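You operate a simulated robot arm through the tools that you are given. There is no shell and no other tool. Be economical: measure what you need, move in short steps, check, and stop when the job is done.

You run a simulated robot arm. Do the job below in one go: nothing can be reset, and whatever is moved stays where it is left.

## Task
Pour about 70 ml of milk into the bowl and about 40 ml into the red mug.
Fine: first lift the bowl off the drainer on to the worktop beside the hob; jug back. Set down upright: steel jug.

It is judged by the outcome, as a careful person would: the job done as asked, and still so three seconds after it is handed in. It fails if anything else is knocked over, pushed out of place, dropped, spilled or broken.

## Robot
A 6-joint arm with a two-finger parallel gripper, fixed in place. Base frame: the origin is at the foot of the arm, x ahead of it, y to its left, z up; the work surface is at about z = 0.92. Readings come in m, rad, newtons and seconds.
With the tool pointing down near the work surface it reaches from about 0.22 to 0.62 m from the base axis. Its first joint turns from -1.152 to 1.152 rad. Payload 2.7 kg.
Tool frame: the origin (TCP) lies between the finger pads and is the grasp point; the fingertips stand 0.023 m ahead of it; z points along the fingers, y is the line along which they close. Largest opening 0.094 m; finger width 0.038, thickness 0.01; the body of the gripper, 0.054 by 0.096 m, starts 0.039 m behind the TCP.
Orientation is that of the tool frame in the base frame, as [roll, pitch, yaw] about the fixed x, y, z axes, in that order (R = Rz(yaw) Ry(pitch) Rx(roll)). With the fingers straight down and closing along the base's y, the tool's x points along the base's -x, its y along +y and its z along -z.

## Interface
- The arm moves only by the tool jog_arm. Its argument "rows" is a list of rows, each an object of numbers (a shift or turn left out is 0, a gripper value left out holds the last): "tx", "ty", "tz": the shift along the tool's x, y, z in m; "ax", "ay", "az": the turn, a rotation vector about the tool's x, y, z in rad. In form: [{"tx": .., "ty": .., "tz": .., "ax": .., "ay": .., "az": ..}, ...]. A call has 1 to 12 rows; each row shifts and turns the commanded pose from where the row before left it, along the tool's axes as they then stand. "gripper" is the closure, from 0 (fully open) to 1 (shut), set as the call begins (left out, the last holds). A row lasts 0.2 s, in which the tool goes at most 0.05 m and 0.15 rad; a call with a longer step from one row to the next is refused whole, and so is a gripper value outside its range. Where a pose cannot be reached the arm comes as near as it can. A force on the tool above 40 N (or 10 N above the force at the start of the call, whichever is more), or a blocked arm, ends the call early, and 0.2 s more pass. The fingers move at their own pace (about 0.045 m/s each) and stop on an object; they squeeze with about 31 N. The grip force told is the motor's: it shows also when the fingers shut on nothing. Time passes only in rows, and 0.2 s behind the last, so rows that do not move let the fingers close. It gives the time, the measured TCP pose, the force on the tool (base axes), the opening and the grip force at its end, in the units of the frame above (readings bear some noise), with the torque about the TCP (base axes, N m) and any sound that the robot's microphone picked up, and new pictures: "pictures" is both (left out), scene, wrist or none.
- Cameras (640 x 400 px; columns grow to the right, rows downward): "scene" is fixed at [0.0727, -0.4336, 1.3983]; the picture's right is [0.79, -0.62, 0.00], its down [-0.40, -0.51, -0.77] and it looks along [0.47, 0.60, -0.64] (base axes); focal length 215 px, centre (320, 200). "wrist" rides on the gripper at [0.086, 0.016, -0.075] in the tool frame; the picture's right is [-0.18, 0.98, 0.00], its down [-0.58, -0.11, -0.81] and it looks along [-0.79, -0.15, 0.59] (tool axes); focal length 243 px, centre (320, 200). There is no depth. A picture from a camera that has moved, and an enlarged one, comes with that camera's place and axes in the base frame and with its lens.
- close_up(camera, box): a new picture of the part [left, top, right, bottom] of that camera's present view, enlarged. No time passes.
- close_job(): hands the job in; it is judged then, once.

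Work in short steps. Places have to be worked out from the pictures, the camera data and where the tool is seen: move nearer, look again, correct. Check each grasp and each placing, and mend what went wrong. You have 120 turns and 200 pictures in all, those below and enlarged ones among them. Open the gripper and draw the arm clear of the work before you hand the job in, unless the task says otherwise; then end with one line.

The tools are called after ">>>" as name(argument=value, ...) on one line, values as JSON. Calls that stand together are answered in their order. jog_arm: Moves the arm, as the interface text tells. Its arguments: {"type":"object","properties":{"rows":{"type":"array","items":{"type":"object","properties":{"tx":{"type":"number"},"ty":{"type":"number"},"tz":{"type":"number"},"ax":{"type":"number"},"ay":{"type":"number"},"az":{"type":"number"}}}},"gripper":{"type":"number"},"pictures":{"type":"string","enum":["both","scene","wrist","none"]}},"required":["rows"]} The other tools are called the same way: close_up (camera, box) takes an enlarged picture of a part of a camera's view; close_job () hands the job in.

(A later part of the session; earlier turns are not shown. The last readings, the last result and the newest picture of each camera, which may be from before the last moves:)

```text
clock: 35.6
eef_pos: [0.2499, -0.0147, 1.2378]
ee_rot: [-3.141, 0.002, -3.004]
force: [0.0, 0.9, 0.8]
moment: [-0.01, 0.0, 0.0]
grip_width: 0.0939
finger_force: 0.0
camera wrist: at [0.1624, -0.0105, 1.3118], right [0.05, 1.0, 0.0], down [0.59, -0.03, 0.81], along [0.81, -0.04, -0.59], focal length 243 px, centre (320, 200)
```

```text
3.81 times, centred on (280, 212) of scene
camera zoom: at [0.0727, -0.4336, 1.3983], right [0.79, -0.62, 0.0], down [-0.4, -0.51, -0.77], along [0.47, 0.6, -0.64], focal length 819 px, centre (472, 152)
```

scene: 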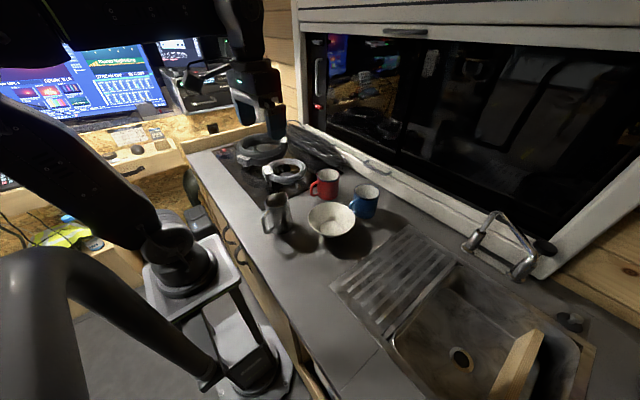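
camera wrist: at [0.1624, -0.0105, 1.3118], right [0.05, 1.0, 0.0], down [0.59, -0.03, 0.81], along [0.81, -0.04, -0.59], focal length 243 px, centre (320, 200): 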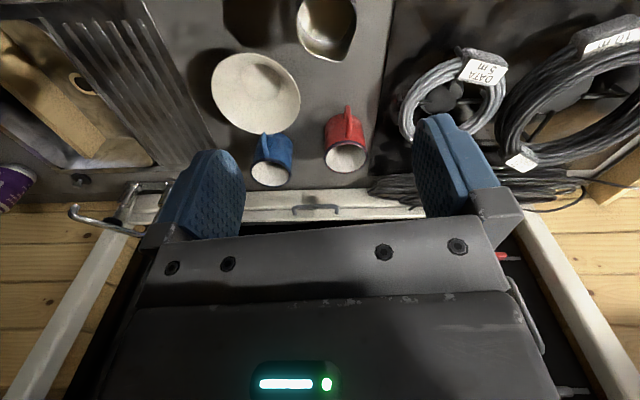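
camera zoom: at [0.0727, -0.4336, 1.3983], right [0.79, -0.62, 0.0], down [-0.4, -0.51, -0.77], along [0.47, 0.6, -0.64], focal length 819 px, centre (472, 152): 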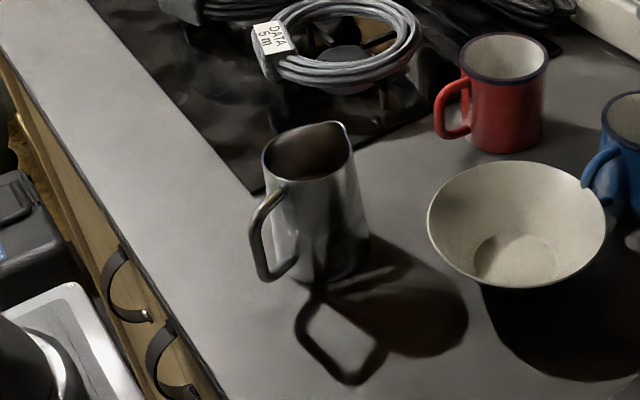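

Enlarge the jug in the wrist view for its axis, spout heading and milk level.

>>> close_up(camera="wrist", box=[270, 0, 398, 80])

```text
5.00 times, centred on (334, 40) of wrist
camera zoom: at [0.1624, -0.0105, 1.3118], right [0.05, 1.0, 0.0], down [0.59, -0.03, 0.81], along [0.81, -0.04, -0.59], focal length 1213 px, centre (250, 1000)
```

zoom: 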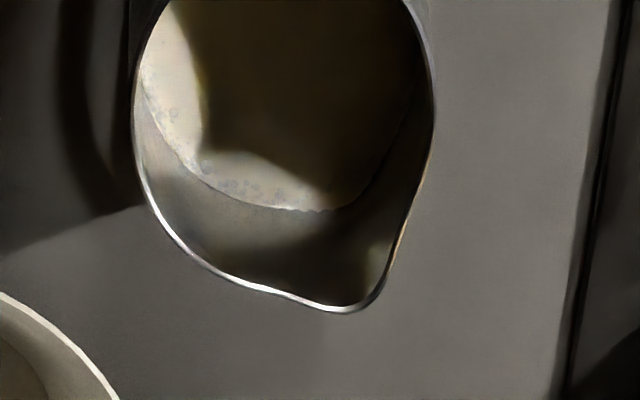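

Jug: axis ≈ (0.253,-0.010), Ø≈0.06, rim ≈1.025, spout heading ≈17°, milk level ≈2.5 cm below rim. I align yaw, come down above it, and lean the tool slightly toward the handle.

>>> jog_arm(rows=[{"az": -0.08, "tx": -0.002, "ty": 0.002}, {"az": -0.08, "tx": -0.0023, "ty": 0.002}, {"tz": 0.04}, {"tz": 0.04}, {"tz": 0.04}, {"tz": 0.03}, {"ay": -0.075}, {"ay": -0.075}])

>>> close_up(camera="scene", box=[220, 140, 360, 265])

```text
clock: 37.4
eef_pos: [0.2532, -0.0098, 1.0921]
ee_rot: [-3.139, 0.149, -2.844]
force: [-0.6, -0.2, -0.3]
moment: [0.02, -0.01, 0.0]
grip_width: 0.0942
finger_force: 0.0
camera wrist: at [0.1582, -0.0224, 1.1521], right [-0.12, 0.99, 0.03], down [0.46, 0.03, 0.89], along [0.88, 0.11, -0.46], focal length 243 px, centre (320, 200)
```

scene: 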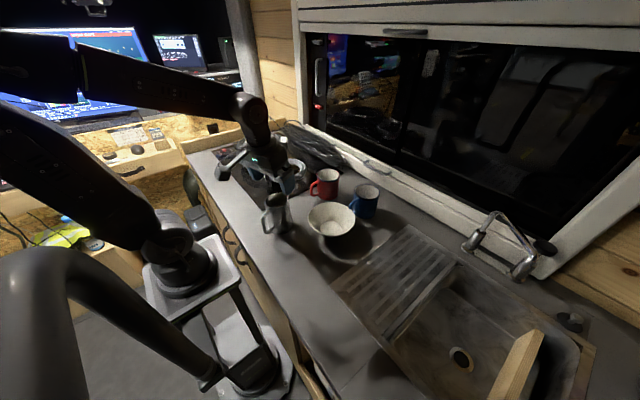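
wrist: 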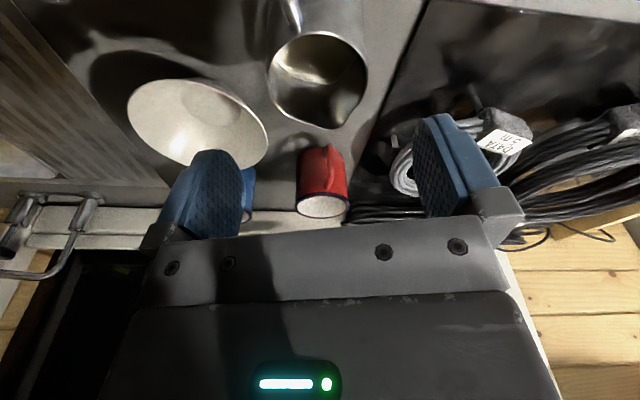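

```text
3.20 times, centred on (290, 202) of scene
camera zoom: at [0.0727, -0.4336, 1.3983], right [0.79, -0.62, 0.0], down [-0.4, -0.51, -0.77], along [0.47, 0.6, -0.64], focal length 688 px, centre (416, 192)
```

zoom: 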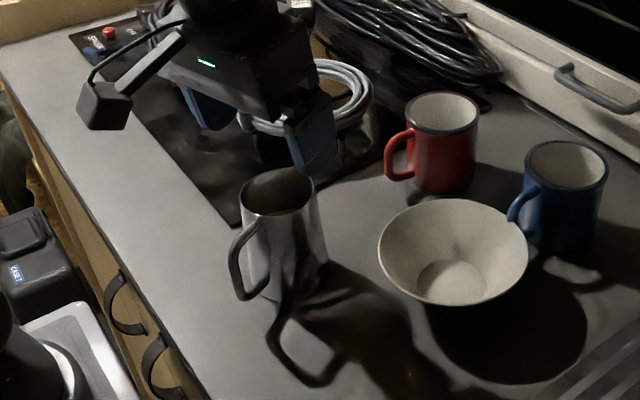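

The spout heading looks larger here; enlarge to measure it.

>>> close_up(camera="wrist", box=[240, 0, 400, 140])

```text
2.86 times, centred on (320, 70) of wrist
camera zoom: at [0.1582, -0.0224, 1.1521], right [-0.12, 0.99, 0.03], down [0.46, 0.03, 0.89], along [0.88, 0.11, -0.46], focal length 693 px, centre (320, 571)
```

zoom: 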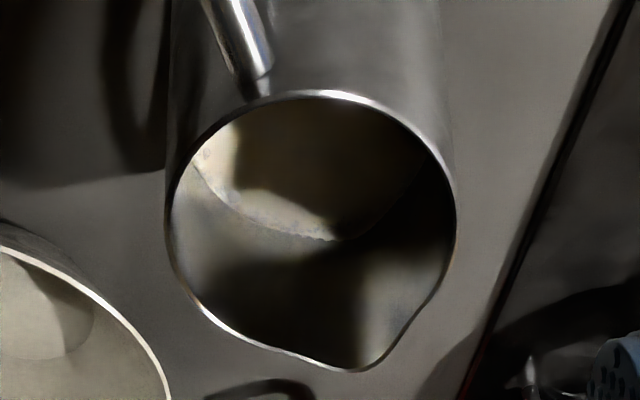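

Spout heading ≈24°, axis ≈ (0.251,-0.0105). I add 7.5° yaw and descend around the body.

>>> jog_arm(rows=[{"ax": -0.0194, "az": -0.1286, "tx": 0.002}, {"tx": 0.0035, "tz": 0.0232}, {"tx": 0.0035, "tz": 0.0232}, {"tx": 0.0035, "tz": 0.0232}, {"tx": 0.0027, "tz": 0.0175}])

>>> close_up(camera="scene", box=[220, 140, 360, 265])

```text
clock: 38.6
eef_pos: [0.253, -0.0124, 1.0028]
ee_rot: [-3.137, 0.152, -2.713]
force: [-0.2, -0.4, 0.4]
moment: [-0.02, 0.01, 0.02]
grip_width: 0.0938
finger_force: 0.0
camera wrist: at [0.1592, -0.0377, 1.0631], right [-0.24, 0.97, 0.03], down [0.46, 0.09, 0.89], along [0.86, 0.23, -0.46], focal length 243 px, centre (320, 200)
```

scene: 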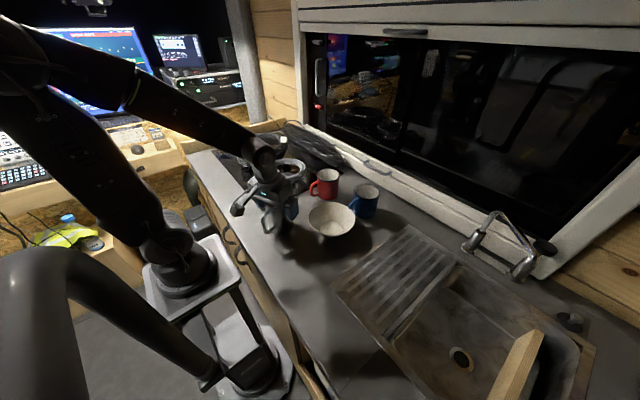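
wrist: 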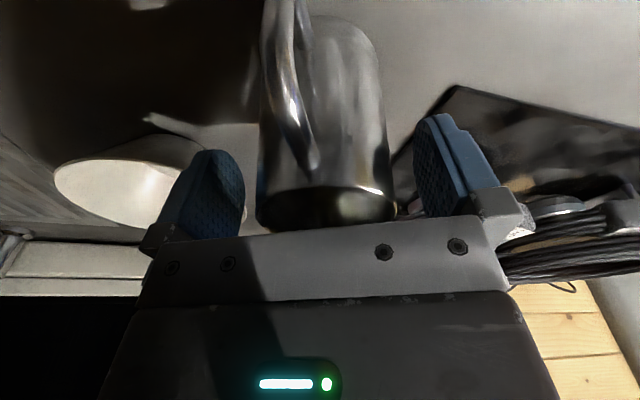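

```text
3.20 times, centred on (290, 202) of scene
camera zoom: at [0.0727, -0.4336, 1.3983], right [0.79, -0.62, 0.0], down [-0.4, -0.51, -0.77], along [0.47, 0.6, -0.64], focal length 688 px, centre (416, 192)
```

zoom: 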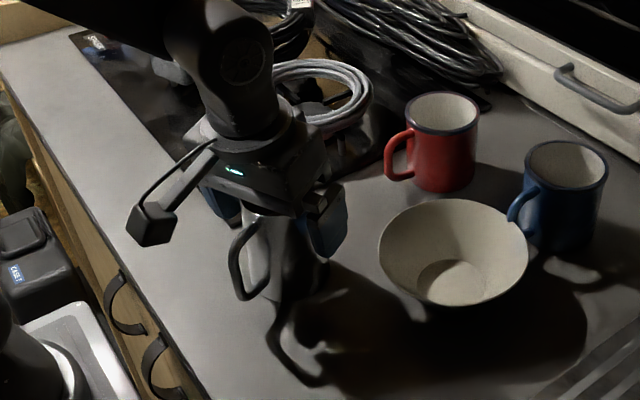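

Well aligned and clear of the rim. Close on the body.

>>> jog_arm(rows=[{"tx": 0.0005, "tz": 0.003}, {}, {}, {}, {}], gripper=1)

```text
clock: 39.8
eef_pos: [0.2527, -0.013, 1.0006]
ee_rot: [-3.14, 0.149, -2.714]
force: [-1.1, 0.6, -0.5]
moment: [0.11, -0.06, 0.02]
grip_width: 0.0675
finger_force: 30.2
camera wrist: at [0.1591, -0.037, 1.0604], right [-0.24, 0.97, 0.03], down [0.46, 0.09, 0.88], along [0.86, 0.23, -0.47], focal length 243 px, centre (320, 200)
```

scene: 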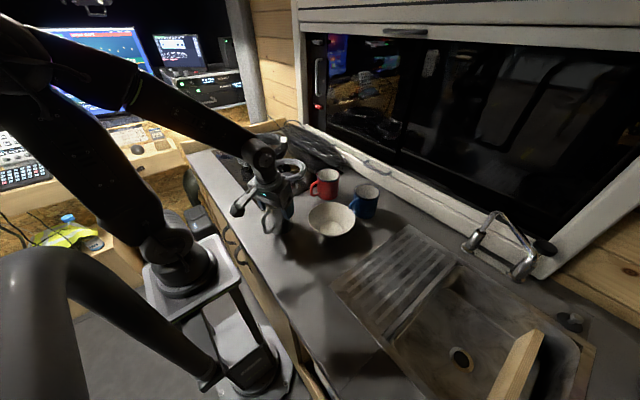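
wrist: 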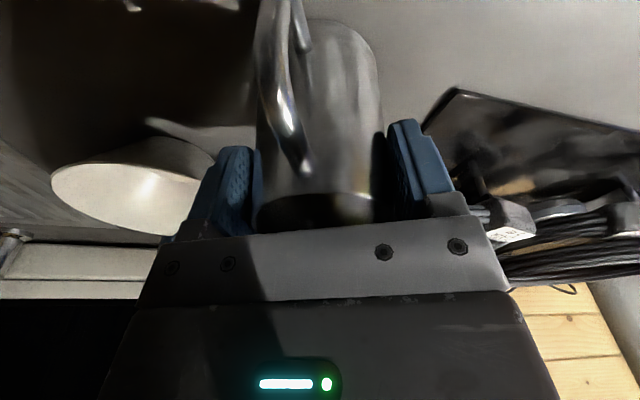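

Firm grip (67.5 mm). Lift 6 cm slowly and read the weight.

>>> jog_arm(rows=[{"tx": -0.0015, "tz": -0.0099}, {"tx": -0.0022, "tz": -0.0148}, {"tx": -0.0022, "tz": -0.0148}, {"tx": -0.0022, "tz": -0.0148}, {"tx": -0.0015, "tz": -0.0099}, {}, {}])

>>> jog_arm(rows=[{}], pictures="none")

>>> jog_arm(rows=[{}], pictures="none")

```text
clock: 41.4
eef_pos: [0.2515, -0.0124, 1.066]
ee_rot: [-3.141, 0.15, -2.714]
force: [-0.5, -1.4, -3.0]
moment: [-0.01, -0.01, -0.01]
grip_width: 0.0672
finger_force: 31.2
camera wrist: at [0.1588, -0.0371, 1.1254], right [-0.24, 0.97, 0.03], down [0.46, 0.09, 0.88], along [0.86, 0.23, -0.47], focal length 243 px, centre (320, 200)
```

scene: 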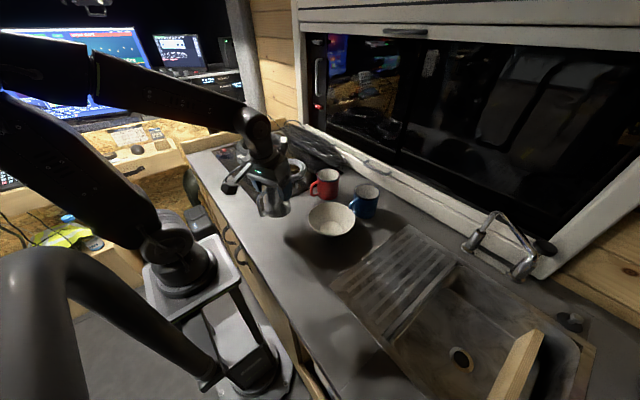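
wrist: 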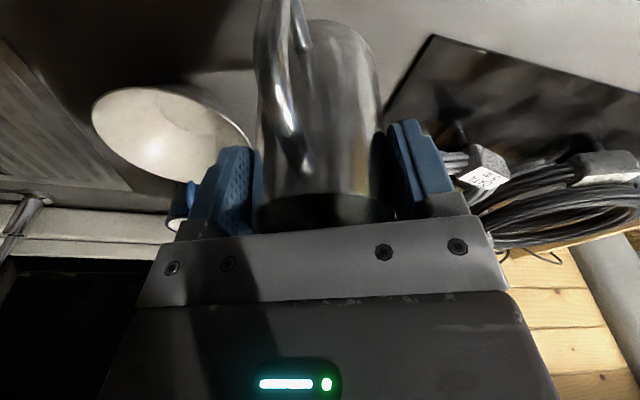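

```text
clock: 41.8
eef_pos: [0.2524, -0.0127, 1.0648]
ee_rot: [-3.141, 0.151, -2.712]
force: [-0.3, 0.0, -3.7]
moment: [0.0, 0.02, 0.02]
grip_width: 0.0673
finger_force: 31.1
```

```text
clock: 42.2
eef_pos: [0.2523, -0.0121, 1.0652]
ee_rot: [-3.14, 0.15, -2.715]
force: [0.5, -0.7, -3.6]
moment: [-0.01, -0.02, 0.01]
grip_width: 0.0671
finger_force: 30.9
```

Holding ≈3.5 N, no slip. I yaw the spout to about -20° and carry the jug slowly to just before the bowl (spout tip planned 3 cm short of bowl centre).

>>> jog_arm(rows=[{"ax": 0.013, "az": 0.0862}, {"ax": 0.013, "az": 0.0862}, {"ax": 0.013, "az": 0.0862}, {"ax": 0.013, "az": 0.0862}, {"ax": 0.013, "az": 0.0862}, {"ax": 0.013, "az": 0.0862}, {"ax": 0.013, "az": 0.0862}, {"ax": 0.013, "az": 0.0862}, {"ax": 0.013, "az": 0.0862}], pictures="none")

>>> jog_arm(rows=[{"tx": -0.0106, "ty": -0.0094, "tz": 0.0006}, {"tx": -0.0106, "ty": -0.0094, "tz": 0.0006}, {"tx": -0.0106, "ty": -0.0094, "tz": 0.0006}, {"tx": -0.0106, "ty": -0.0094, "tz": 0.0006}, {"tx": -0.0106, "ty": -0.0094, "tz": 0.0006}, {"tx": -0.0106, "ty": -0.0094, "tz": 0.0006}, {}])

>>> close_up(camera="scene", box=[240, 140, 400, 260])

```text
clock: 44.2
eef_pos: [0.2525, -0.0124, 1.0646]
ee_rot: [3.141, 0.151, 2.784]
force: [0.1, 0.1, -3.1]
moment: [-0.01, 0.01, -0.02]
grip_width: 0.0676
finger_force: 30.8
```

```text
clock: 45.8
eef_pos: [0.2912, -0.0865, 1.0721]
ee_rot: [3.141, 0.153, 2.785]
force: [0.4, -0.8, -3.7]
moment: [0.01, 0.0, 0.0]
grip_width: 0.0673
finger_force: 31.1
camera wrist: at [0.2081, -0.0378, 1.1307], right [0.51, 0.86, 0.03], down [0.39, -0.26, 0.89], along [0.77, -0.44, -0.46], focal length 243 px, centre (320, 200)
```

scene: 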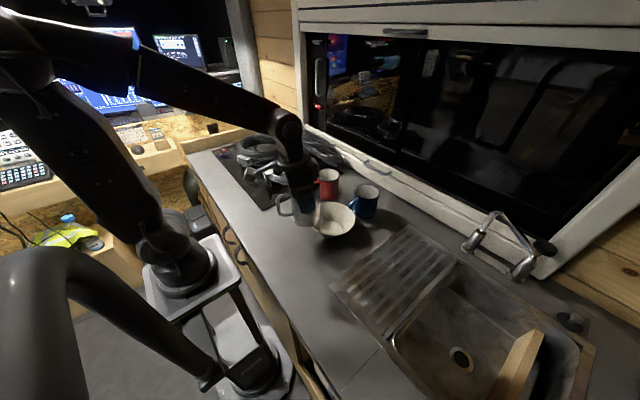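
wrist: 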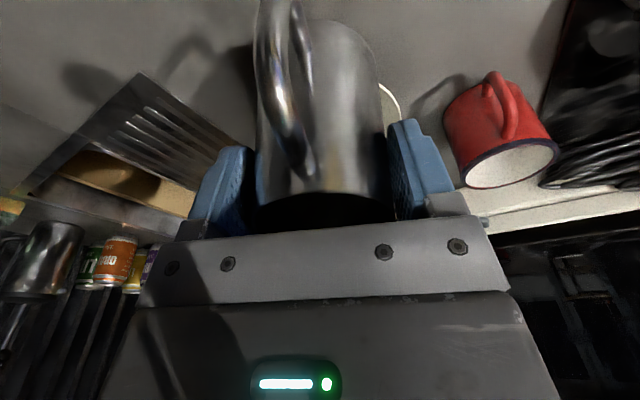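

```text
3.33 times, centred on (320, 200) of scene
camera zoom: at [0.0728, -0.4336, 1.3983], right [0.79, -0.62, 0.0], down [-0.4, -0.51, -0.77], along [0.47, 0.6, -0.64], focal length 717 px, centre (320, 200)
```

zoom: 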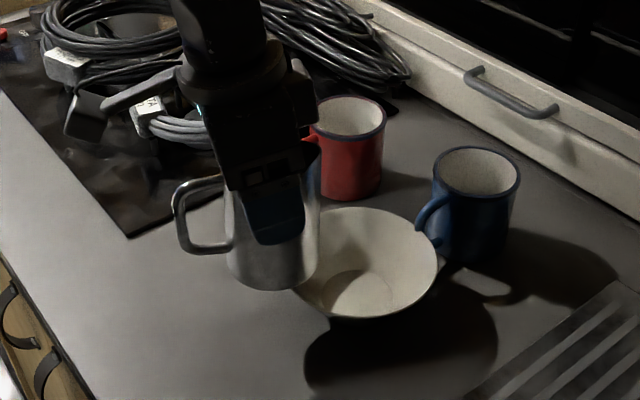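

Good view of jug and bowl. I take several weight readings as the baseline.

>>> jog_arm(rows=[{}], pictures="none")

>>> jog_arm(rows=[{}], pictures="none")

>>> jog_arm(rows=[{}], pictures="none")

>>> jog_arm(rows=[{}], pictures="none")

>>> jog_arm(rows=[{}], pictures="none")

>>> jog_arm(rows=[{}], pictures="none")

>>> jog_arm(rows=[{}], pictures="none")

>>> jog_arm(rows=[{}], pictures="none")

```text
clock: 46.2
eef_pos: [0.2918, -0.0879, 1.0699]
ee_rot: [3.141, 0.152, 2.787]
force: [1.0, -0.4, -2.6]
moment: [0.0, -0.02, -0.01]
grip_width: 0.0675
finger_force: 31.2
```

```text
clock: 46.6
eef_pos: [0.292, -0.0876, 1.0697]
ee_rot: [-3.14, 0.151, 2.785]
force: [0.2, 0.0, -3.4]
moment: [-0.02, -0.03, 0.02]
grip_width: 0.0676
finger_force: 31.0
```

```text
clock: 47.0
eef_pos: [0.2919, -0.0866, 1.0707]
ee_rot: [-3.141, 0.152, 2.787]
force: [0.8, 0.6, -2.8]
moment: [-0.01, 0.0, 0.01]
grip_width: 0.0674
finger_force: 31.4
```

```text
clock: 47.4
eef_pos: [0.2922, -0.0861, 1.0715]
ee_rot: [3.141, 0.151, 2.786]
force: [0.2, -0.1, -2.8]
moment: [-0.02, 0.0, 0.0]
grip_width: 0.0675
finger_force: 30.7
```

```text
clock: 47.8
eef_pos: [0.2922, -0.0865, 1.0711]
ee_rot: [-3.141, 0.151, 2.785]
force: [0.2, -0.2, -2.6]
moment: [0.0, 0.02, -0.02]
grip_width: 0.0676
finger_force: 31.1
```

```text
clock: 48.2
eef_pos: [0.2924, -0.0876, 1.0697]
ee_rot: [3.141, 0.15, 2.784]
force: [0.2, 0.9, -2.2]
moment: [0.0, 0.01, -0.02]
grip_width: 0.0673
finger_force: 30.8
```

```text
clock: 48.6
eef_pos: [0.2917, -0.0868, 1.0708]
ee_rot: [3.14, 0.152, 2.785]
force: [-0.2, 0.1, -2.2]
moment: [0.02, 0.0, 0.02]
grip_width: 0.0675
finger_force: 31.3
```

```text
clock: 49.0
eef_pos: [0.2912, -0.0872, 1.0715]
ee_rot: [-3.141, 0.151, 2.785]
force: [-0.4, -0.1, -2.6]
moment: [0.04, 0.0, 0.03]
grip_width: 0.0675
finger_force: 31.3
```

Weight noise is large (~3±0.5 N), so I'll gauge by tilt and by the milk disc in the bowl. Tilt to ~25° first, then lower toward the bowl.

>>> jog_arm(rows=[{"ay": 0.0727}, {"ay": 0.0727}, {"ay": 0.0727}, {"ay": 0.0727}, {"ay": 0.0727}, {"ay": 0.0727}])

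>>> close_up(camera="scene", box=[240, 140, 400, 260])

```text
clock: 50.4
eef_pos: [0.2912, -0.0868, 1.0703]
ee_rot: [-3.141, -0.286, 2.786]
force: [-1.0, -0.2, -2.4]
moment: [-0.06, -0.06, -0.02]
grip_width: 0.0672
finger_force: 31.5
camera wrist: at [0.2404, -0.0491, 1.1657], right [0.51, 0.86, -0.05], down [0.7, -0.38, 0.61], along [0.5, -0.35, -0.79], focal length 243 px, centre (320, 200)
```

scene: 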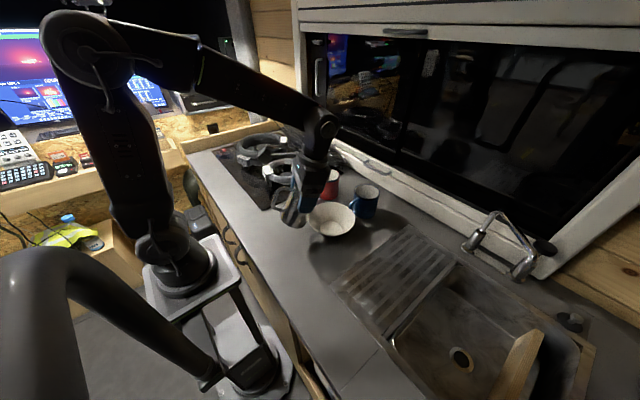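
wrist: 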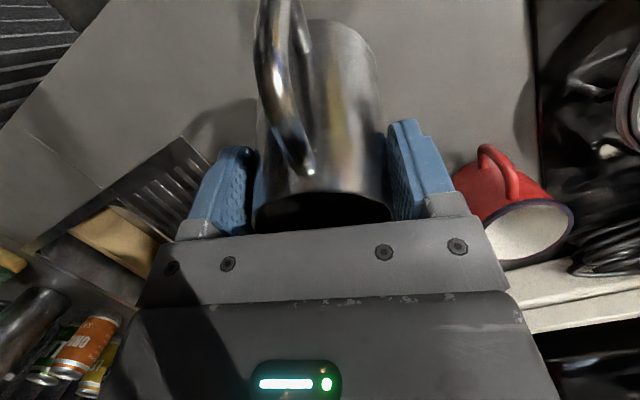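

```text
3.33 times, centred on (320, 200) of scene
camera zoom: at [0.0728, -0.4336, 1.3983], right [0.79, -0.62, 0.0], down [-0.4, -0.51, -0.77], along [0.47, 0.6, -0.64], focal length 717 px, centre (320, 200)
```

zoom: 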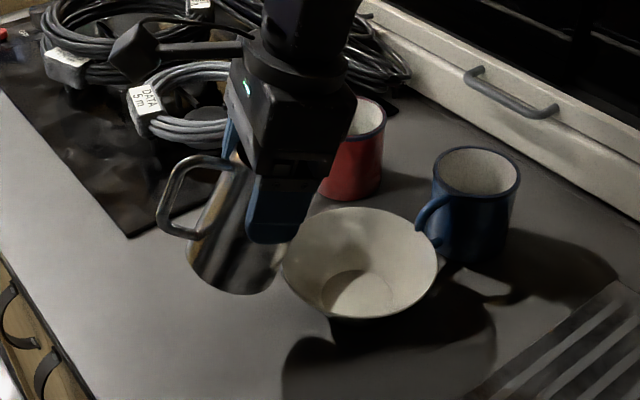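

Spout tip should be ~3 cm before the bowl centre. Lower 3 cm and tilt to ~33°.

>>> jog_arm(rows=[{"tx": -0.0042, "tz": 0.0144}, {"tx": -0.0042, "tz": 0.0144}, {"ay": 0.05}, {"ay": 0.05}, {"ay": 0.04}, {}, {}])

>>> close_up(camera="scene", box=[260, 160, 380, 250])

```text
clock: 52.0
eef_pos: [0.292, -0.087, 1.0411]
ee_rot: [3.141, -0.425, 2.785]
force: [-0.6, -0.5, -3.2]
moment: [0.0, -0.07, -0.03]
grip_width: 0.0674
finger_force: 30.8
camera wrist: at [0.2539, -0.0542, 1.1438], right [0.5, 0.86, -0.08], down [0.77, -0.4, 0.49], along [0.4, -0.31, -0.87], focal length 243 px, centre (320, 200)
```

scene: 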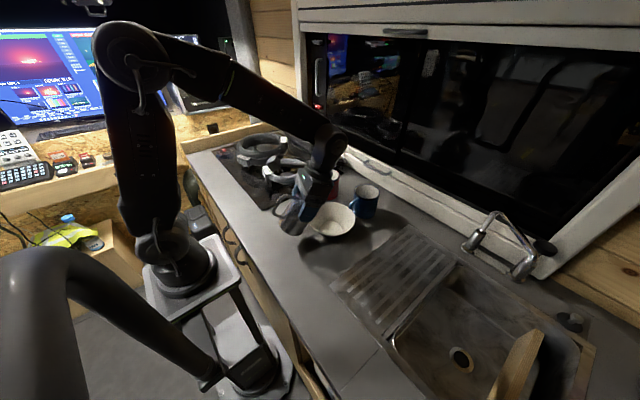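
wrist: 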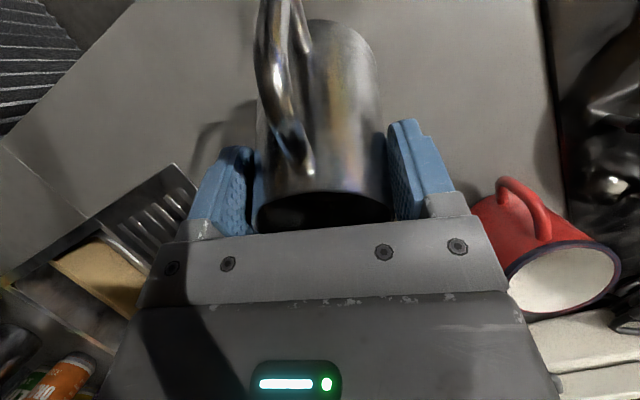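

```text
4.44 times, centred on (320, 205) of scene
camera zoom: at [0.0728, -0.4336, 1.3983], right [0.79, -0.62, 0.0], down [-0.4, -0.51, -0.77], along [0.47, 0.6, -0.64], focal length 956 px, centre (320, 178)
```

zoom: 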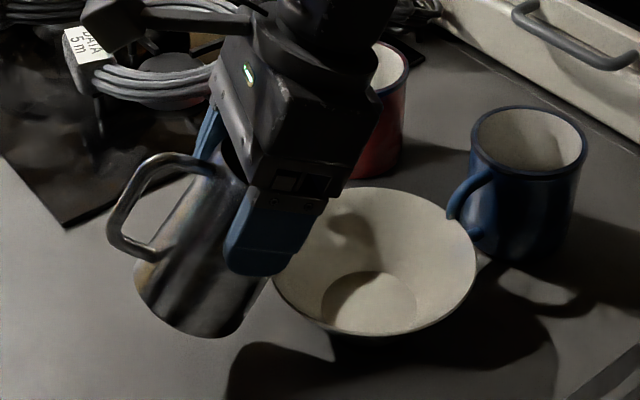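

No milk yet; the jug is clear of the rim. Tilt another ~5° and wait.

>>> jog_arm(rows=[{"ay": 0.03}, {"ay": 0.03}, {"ay": 0.03}, {}, {}, {}], pictures="none")

>>> close_up(camera="scene", box=[260, 160, 380, 250])

```text
clock: 53.4
eef_pos: [0.2928, -0.0859, 1.0408]
ee_rot: [3.14, -0.515, 2.785]
force: [0.2, -0.2, -3.5]
moment: [-0.03, -0.07, 0.05]
grip_width: 0.0674
finger_force: 31.1
```

```text
4.44 times, centred on (320, 205) of scene
camera zoom: at [0.0728, -0.4336, 1.3983], right [0.79, -0.62, 0.0], down [-0.4, -0.51, -0.77], along [0.47, 0.6, -0.64], focal length 956 px, centre (320, 178)
```

zoom: 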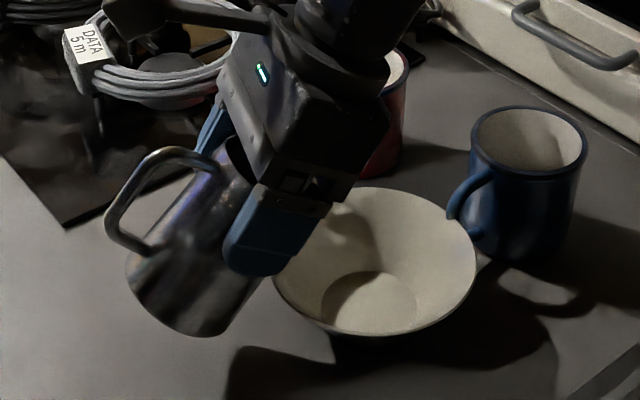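

Still dry at ~38°. Another 4–5°.

>>> jog_arm(rows=[{"ay": 0.025}, {"ay": 0.025}, {"ay": 0.025}, {}, {}, {}], pictures="none")

>>> close_up(camera="scene", box=[260, 160, 380, 250])

```text
clock: 54.8
eef_pos: [0.2916, -0.0867, 1.0409]
ee_rot: [-3.141, -0.59, 2.783]
force: [-0.2, -1.2, -3.8]
moment: [-0.03, -0.05, 0.01]
grip_width: 0.0673
finger_force: 31.5
```

```text
4.44 times, centred on (320, 205) of scene
camera zoom: at [0.0728, -0.4336, 1.3983], right [0.79, -0.62, 0.0], down [-0.4, -0.51, -0.77], along [0.47, 0.6, -0.64], focal length 956 px, centre (320, 178)
```

zoom: 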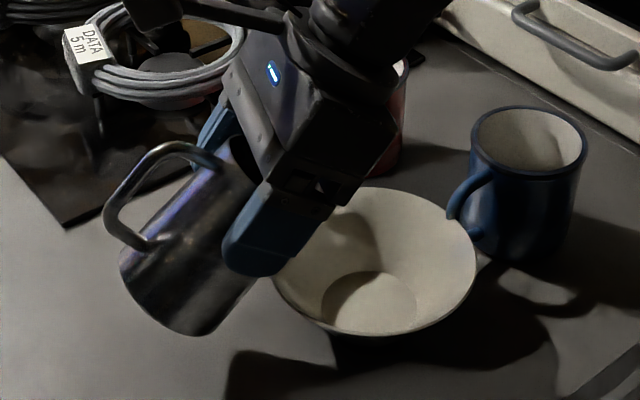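

Dry at 42°. Continue in ~4° steps.

>>> jog_arm(rows=[{"ay": 0.025}, {"ay": 0.025}, {"ay": 0.025}, {}, {}, {}], pictures="none")

>>> close_up(camera="scene", box=[260, 160, 380, 250])

```text
clock: 56.2
eef_pos: [0.2917, -0.086, 1.0402]
ee_rot: [3.14, -0.666, 2.785]
force: [-0.2, 0.4, -3.2]
moment: [0.0, -0.09, 0.0]
grip_width: 0.0673
finger_force: 31.1
```

```text
4.44 times, centred on (320, 205) of scene
camera zoom: at [0.0728, -0.4336, 1.3983], right [0.79, -0.62, 0.0], down [-0.4, -0.51, -0.77], along [0.47, 0.6, -0.64], focal length 956 px, centre (320, 178)
```

zoom: 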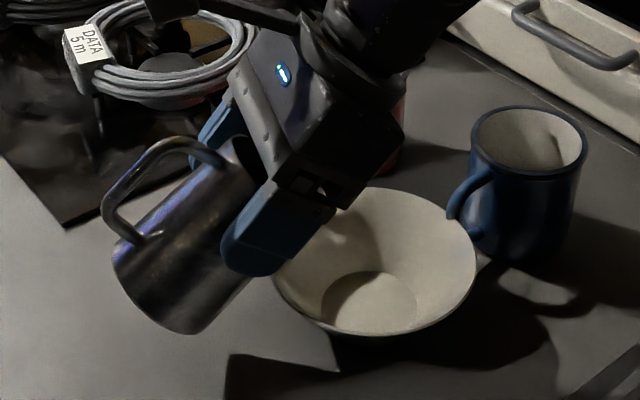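

Still dry at 47°; go on with smaller steps.

>>> jog_arm(rows=[{"ay": 0.02}, {"ay": 0.02}, {"ay": 0.02}, {}, {}, {}], pictures="none")

>>> close_up(camera="scene", box=[260, 160, 380, 250])

```text
clock: 57.6
eef_pos: [0.2912, -0.0852, 1.0403]
ee_rot: [-3.141, -0.726, 2.784]
force: [0.1, 0.8, -2.8]
moment: [-0.03, -0.06, 0.0]
grip_width: 0.0671
finger_force: 30.5
```

```text
4.44 times, centred on (320, 205) of scene
camera zoom: at [0.0728, -0.4336, 1.3983], right [0.79, -0.62, 0.0], down [-0.4, -0.51, -0.77], along [0.47, 0.6, -0.64], focal length 956 px, centre (320, 178)
```

zoom: 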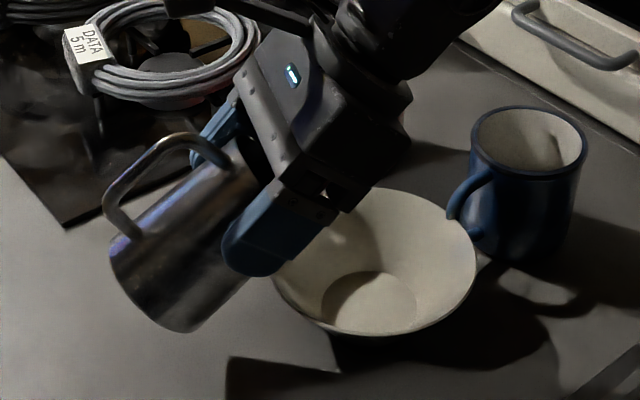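

Dry at 50°. Next 3°.

>>> jog_arm(rows=[{"ay": 0.02}, {"ay": 0.02}, {"ay": 0.02}, {}, {}, {}], pictures="none")

>>> close_up(camera="scene", box=[260, 160, 380, 250])

```text
clock: 59.0
eef_pos: [0.2906, -0.0863, 1.0404]
ee_rot: [3.141, -0.787, 2.784]
force: [0.0, 0.2, -3.2]
moment: [-0.03, -0.08, 0.01]
grip_width: 0.0675
finger_force: 31.6
```

```text
4.44 times, centred on (320, 205) of scene
camera zoom: at [0.0728, -0.4336, 1.3983], right [0.79, -0.62, 0.0], down [-0.4, -0.51, -0.77], along [0.47, 0.6, -0.64], focal length 956 px, centre (320, 178)
```

zoom: 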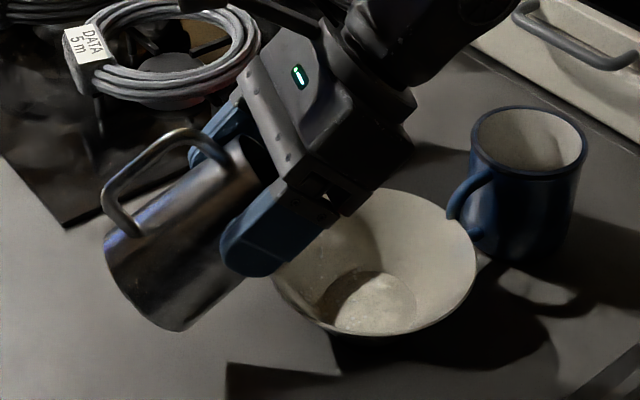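

Milk has begun to trickle in at ~53°. Hold a moment and look.

>>> jog_arm(rows=[{}, {}, {}, {}], pictures="none")

>>> close_up(camera="scene", box=[300, 190, 370, 245])

```text
clock: 60.0
eef_pos: [0.2924, -0.0869, 1.0424]
ee_rot: [3.14, -0.785, 2.783]
force: [-0.2, -0.3, -3.0]
moment: [-0.02, -0.09, -0.02]
grip_width: 0.0671
finger_force: 30.3
```

```text
7.27 times, centred on (335, 218) of scene
camera zoom: at [0.0728, -0.4336, 1.3983], right [0.79, -0.62, 0.0], down [-0.4, -0.51, -0.77], along [0.47, 0.6, -0.64], focal length 1564 px, centre (211, 73)
```

zoom: 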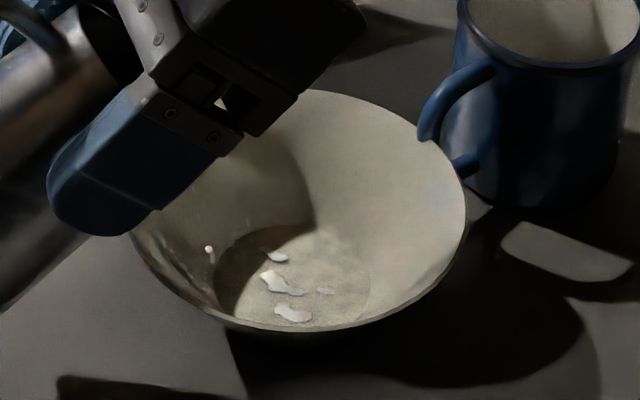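

Drops land inside, but toward the near wall; shift the jug 1 cm forward and tilt 2° more.

>>> jog_arm(rows=[{"tx": -0.007, "tz": -0.007}, {"ay": 0.02}, {"ay": 0.02}, {}, {}, {}, {}], pictures="none")

>>> close_up(camera="scene", box=[300, 190, 370, 245])

```text
clock: 61.6
eef_pos: [0.3005, -0.09, 1.0413]
ee_rot: [-3.14, -0.826, 2.784]
force: [0.8, -0.4, -2.1]
moment: [-0.05, -0.11, 0.02]
grip_width: 0.0671
finger_force: 30.9
```

```text
7.27 times, centred on (335, 218) of scene
camera zoom: at [0.0728, -0.4336, 1.3983], right [0.79, -0.62, 0.0], down [-0.4, -0.51, -0.77], along [0.47, 0.6, -0.64], focal length 1564 px, centre (211, 73)
```

zoom: 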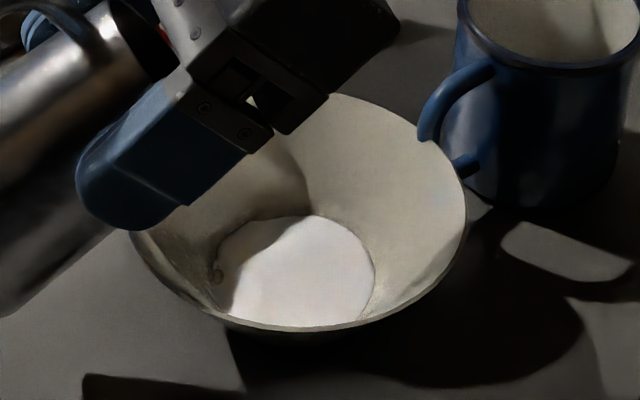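

The floor is just covered (disc ≈160 px; 70 ml should be ≈210 px). Tilt 2° more and wait.

>>> jog_arm(rows=[{"ay": 0.02}, {"ay": 0.015}, {}, {}, {}, {}, {}], pictures="none")

>>> close_up(camera="scene", box=[300, 190, 370, 245])

```text
clock: 63.2
eef_pos: [0.3011, -0.0904, 1.0414]
ee_rot: [3.141, -0.861, 2.784]
force: [0.3, 0.0, -2.9]
moment: [-0.03, -0.11, 0.0]
grip_width: 0.0672
finger_force: 31.0
```

```text
7.27 times, centred on (335, 218) of scene
camera zoom: at [0.0728, -0.4336, 1.3983], right [0.79, -0.62, 0.0], down [-0.4, -0.51, -0.77], along [0.47, 0.6, -0.64], focal length 1564 px, centre (211, 73)
```

zoom: 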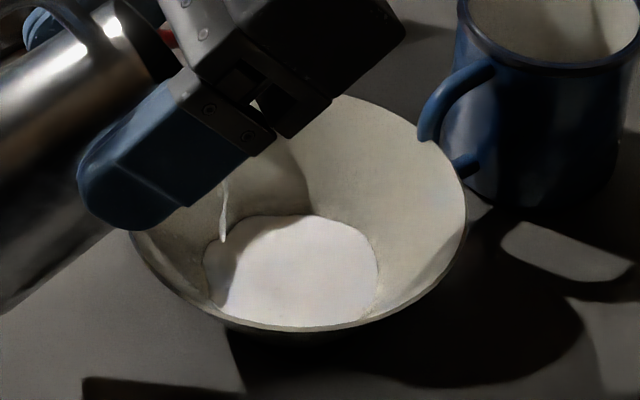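

Stream visible, disc ≈175 px (~18–20 ml). Tilt 2.5° more.

>>> jog_arm(rows=[{"ay": 0.02}, {"ay": 0.02}, {}, {}, {}, {}, {}], pictures="none")

>>> close_up(camera="scene", box=[300, 190, 370, 245])

```text
clock: 64.8
eef_pos: [0.3008, -0.0909, 1.0409]
ee_rot: [-3.141, -0.899, 2.785]
force: [0.0, -0.5, -2.4]
moment: [0.0, -0.12, -0.01]
grip_width: 0.0674
finger_force: 30.9
```

```text
7.27 times, centred on (335, 218) of scene
camera zoom: at [0.0728, -0.4336, 1.3983], right [0.79, -0.62, 0.0], down [-0.4, -0.51, -0.77], along [0.47, 0.6, -0.64], focal length 1564 px, centre (211, 73)
```

zoom: 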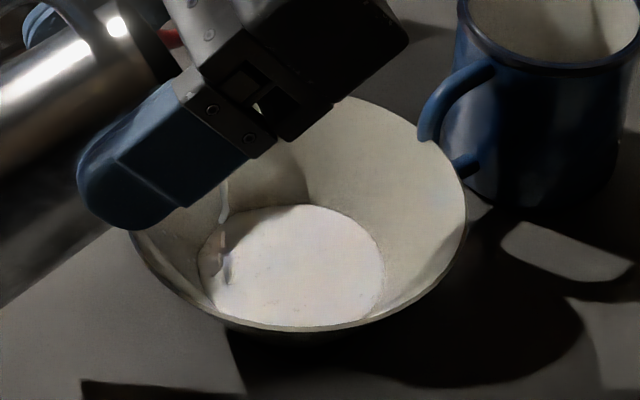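

Disc ≈186 px (~33 ml), flowing gently. A further 2°.

>>> jog_arm(rows=[{"ay": 0.02}, {"ay": 0.015}, {}, {}, {}, {}, {}], pictures="none")

>>> close_up(camera="scene", box=[300, 190, 370, 245])

```text
clock: 66.4
eef_pos: [0.3026, -0.0898, 1.0411]
ee_rot: [3.141, -0.935, 2.785]
force: [0.2, -0.5, -1.7]
moment: [-0.05, -0.07, -0.01]
grip_width: 0.0671
finger_force: 31.6
```

```text
7.27 times, centred on (335, 218) of scene
camera zoom: at [0.0728, -0.4336, 1.3983], right [0.79, -0.62, 0.0], down [-0.4, -0.51, -0.77], along [0.47, 0.6, -0.64], focal length 1564 px, centre (211, 73)
```

zoom: 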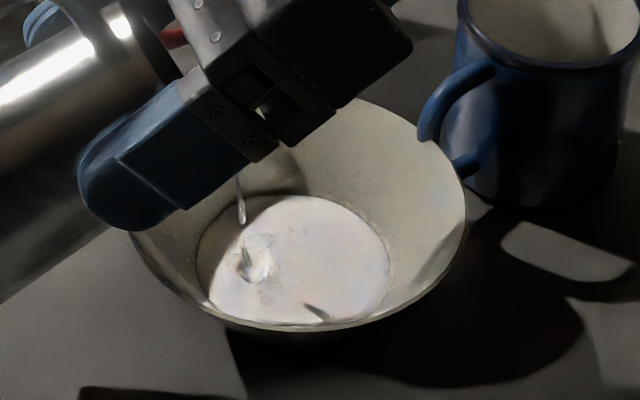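

Disc ≈194 px (~43 ml) and still flowing; hold the tilt one second and recheck.

>>> jog_arm(rows=[{}, {}, {}, {}], pictures="none")

>>> close_up(camera="scene", box=[300, 190, 370, 245])

```text
clock: 67.4
eef_pos: [0.3003, -0.0904, 1.0406]
ee_rot: [-3.141, -0.934, 2.785]
force: [0.2, 0.2, -2.0]
moment: [-0.04, -0.1, 0.01]
grip_width: 0.0671
finger_force: 30.9
```

```text
7.27 times, centred on (335, 218) of scene
camera zoom: at [0.0727, -0.4336, 1.3983], right [0.79, -0.62, 0.0], down [-0.4, -0.51, -0.77], along [0.47, 0.6, -0.64], focal length 1564 px, centre (211, 73)
```

zoom: 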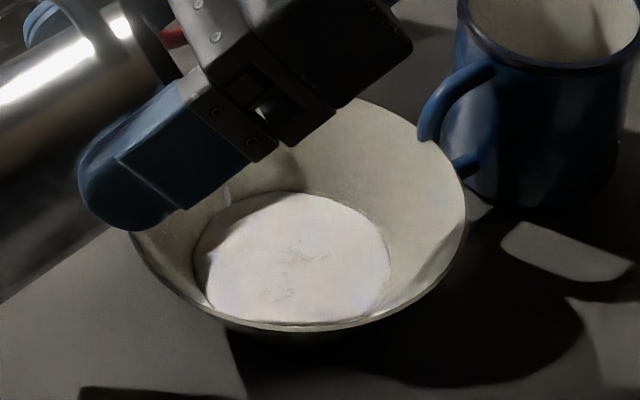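

Flow has stopped at ~62°, disc ≈199 px (~49–50 ml). Tilt ~1.7° more.

>>> jog_arm(rows=[{"ay": 0.015}, {"ay": 0.015}, {}, {}, {}, {}, {}, {}, {}], pictures="none")

>>> close_up(camera="scene", box=[300, 190, 370, 245])

```text
clock: 69.4
eef_pos: [0.3021, -0.0903, 1.0402]
ee_rot: [-3.139, -0.963, 2.784]
force: [-0.2, 1.0, -2.7]
moment: [-0.01, -0.07, -0.03]
grip_width: 0.0671
finger_force: 31.1
```

```text
7.27 times, centred on (335, 218) of scene
camera zoom: at [0.0727, -0.4336, 1.3983], right [0.79, -0.62, 0.0], down [-0.4, -0.51, -0.77], along [0.47, 0.6, -0.64], focal length 1564 px, centre (211, 73)
```

zoom: 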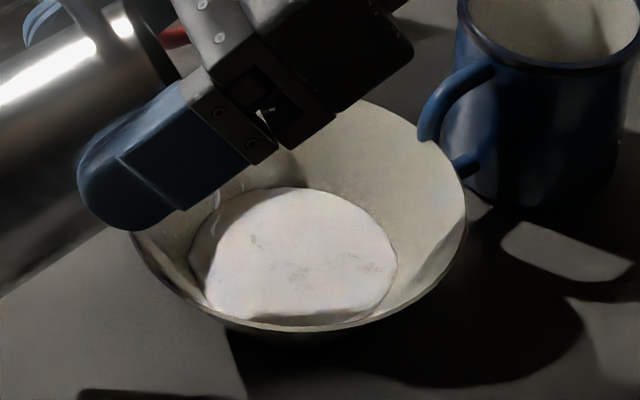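

Disc ≈209 px → about 65–68 ml, with last drips. I hold briefly, recheck.

>>> jog_arm(rows=[{}, {}, {}, {}, {}], pictures="none")

>>> close_up(camera="scene", box=[300, 190, 370, 245])

```text
clock: 70.6
eef_pos: [0.3013, -0.0897, 1.0404]
ee_rot: [-3.14, -0.965, 2.785]
force: [0.2, -0.8, -2.7]
moment: [-0.02, -0.04, 0.01]
grip_width: 0.0672
finger_force: 30.9
```

```text
7.27 times, centred on (335, 218) of scene
camera zoom: at [0.0727, -0.4336, 1.3983], right [0.79, -0.62, 0.0], down [-0.4, -0.51, -0.77], along [0.47, 0.6, -0.64], focal length 1564 px, centre (211, 73)
```

zoom: 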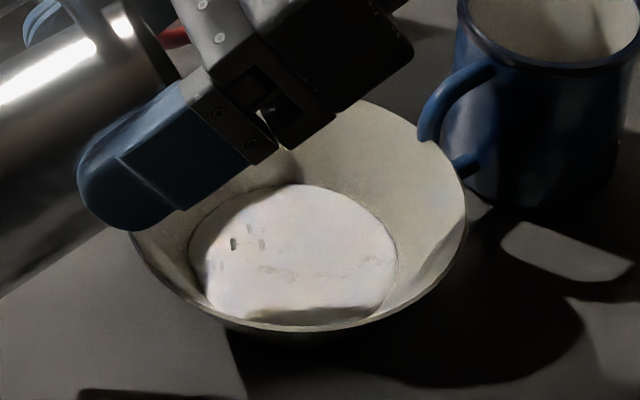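

About 67 ml in the bowl: stop here. I tip the jug back, raise it clear of the rim and bring it upright.

>>> jog_arm(rows=[{"ay": -0.1}, {"ay": -0.1}, {"ay": -0.1}, {"tx": 0.0123, "tz": -0.0157}, {"tx": 0.0123, "tz": -0.0157}, {"ay": -0.1}, {"ay": -0.1}, {"ay": -0.1}, {"ay": -0.1}, {"ay": -0.1}, {"ay": -0.1}])

>>> close_up(camera="scene", box=[250, 150, 390, 250])

```text
clock: 73.0
eef_pos: [0.3008, -0.091, 1.0807]
ee_rot: [3.141, -0.064, 2.787]
force: [0.3, 1.1, -3.5]
moment: [0.0, -0.04, 0.01]
grip_width: 0.0673
finger_force: 31.2
camera wrist: at [0.2315, -0.0465, 1.1603], right [0.51, 0.86, -0.01], down [0.55, -0.32, 0.77], along [0.65, -0.4, -0.64], focal length 243 px, centre (320, 200)
```

scene: 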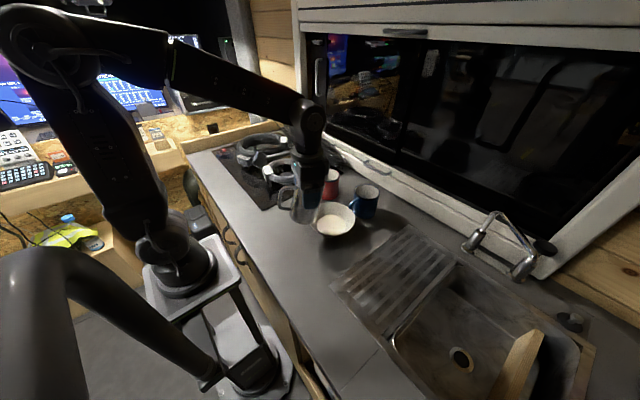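
wrist: 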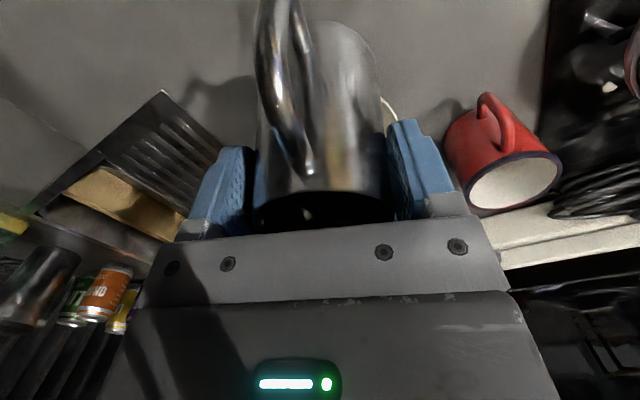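

```text
4.00 times, centred on (320, 200) of scene
camera zoom: at [0.0728, -0.4336, 1.3983], right [0.79, -0.62, 0.0], down [-0.4, -0.51, -0.77], along [0.47, 0.6, -0.64], focal length 860 px, centre (320, 200)
```

zoom: 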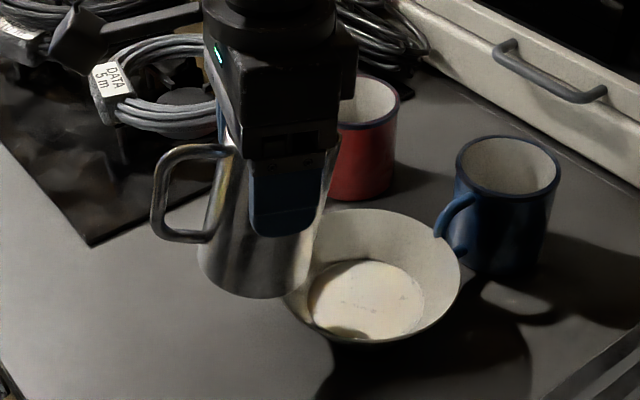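

Bowl done (~67 ml). For the red mug (centre ≈ (0.467,0.025), rim ≈1.0, handle toward -x) I pour with heading -60°. Raise, yaw, and move slowly there.

>>> jog_arm(rows=[{"tz": -0.015}, {"tz": -0.015}, {"ax": -0.0055, "az": 0.0861}, {"ax": -0.0055, "az": 0.0861}, {"ax": -0.0055, "az": 0.0861}, {"ax": -0.0055, "az": 0.0861}, {"ax": -0.0055, "az": 0.0861}, {"ax": -0.0055, "az": 0.0861}, {"ax": -0.0055, "az": 0.0861}, {"ax": -0.0055, "az": 0.0861}], pictures="none")

>>> jog_arm(rows=[{"tx": 0.004, "ty": 0.01}, {"tx": 0.0071, "ty": 0.0201}, {"tx": 0.0071, "ty": 0.0201}, {"tx": 0.0071, "ty": 0.0201}, {"tx": 0.0071, "ty": 0.0201}, {"tx": 0.0071, "ty": 0.0201}, {"tx": 0.0071, "ty": 0.0201}, {"tx": 0.0071, "ty": 0.0201}, {"tx": 0.0071, "ty": 0.0201}, {"tx": 0.0071, "ty": 0.0201}, {"tx": 0.0035, "ty": 0.0104}])

>>> close_up(camera="scene", box=[240, 120, 400, 240])

```text
clock: 75.2
eef_pos: [0.3036, -0.0909, 1.1102]
ee_rot: [-3.141, -0.062, 2.093]
force: [0.4, -0.1, -1.8]
moment: [-0.05, 0.02, 0.0]
grip_width: 0.0673
finger_force: 31.0
```

```text
clock: 77.6
eef_pos: [0.4427, 0.0721, 1.1156]
ee_rot: [-3.14, -0.065, 2.093]
force: [-0.5, 0.4, -2.2]
moment: [-0.01, 0.0, -0.01]
grip_width: 0.0675
finger_force: 31.1
camera wrist: at [0.4174, 0.151, 1.195], right [0.94, 0.33, -0.01], down [0.22, -0.6, 0.77], along [0.25, -0.73, -0.64], focal length 243 px, centre (320, 200)
```

scene: 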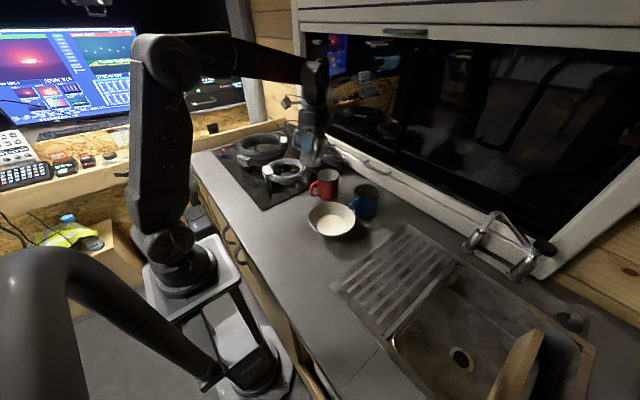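
wrist: 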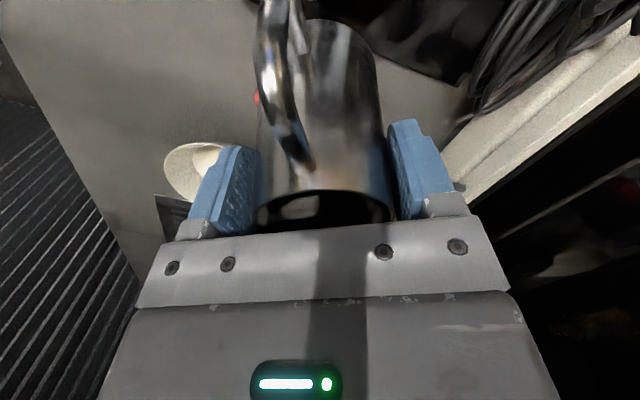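

```text
3.33 times, centred on (320, 180) of scene
camera zoom: at [0.0728, -0.4336, 1.3983], right [0.79, -0.62, 0.0], down [-0.4, -0.51, -0.77], along [0.47, 0.6, -0.64], focal length 717 px, centre (320, 267)
```

zoom: 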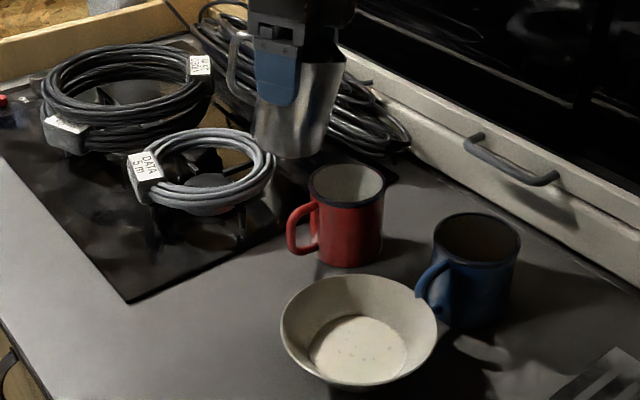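

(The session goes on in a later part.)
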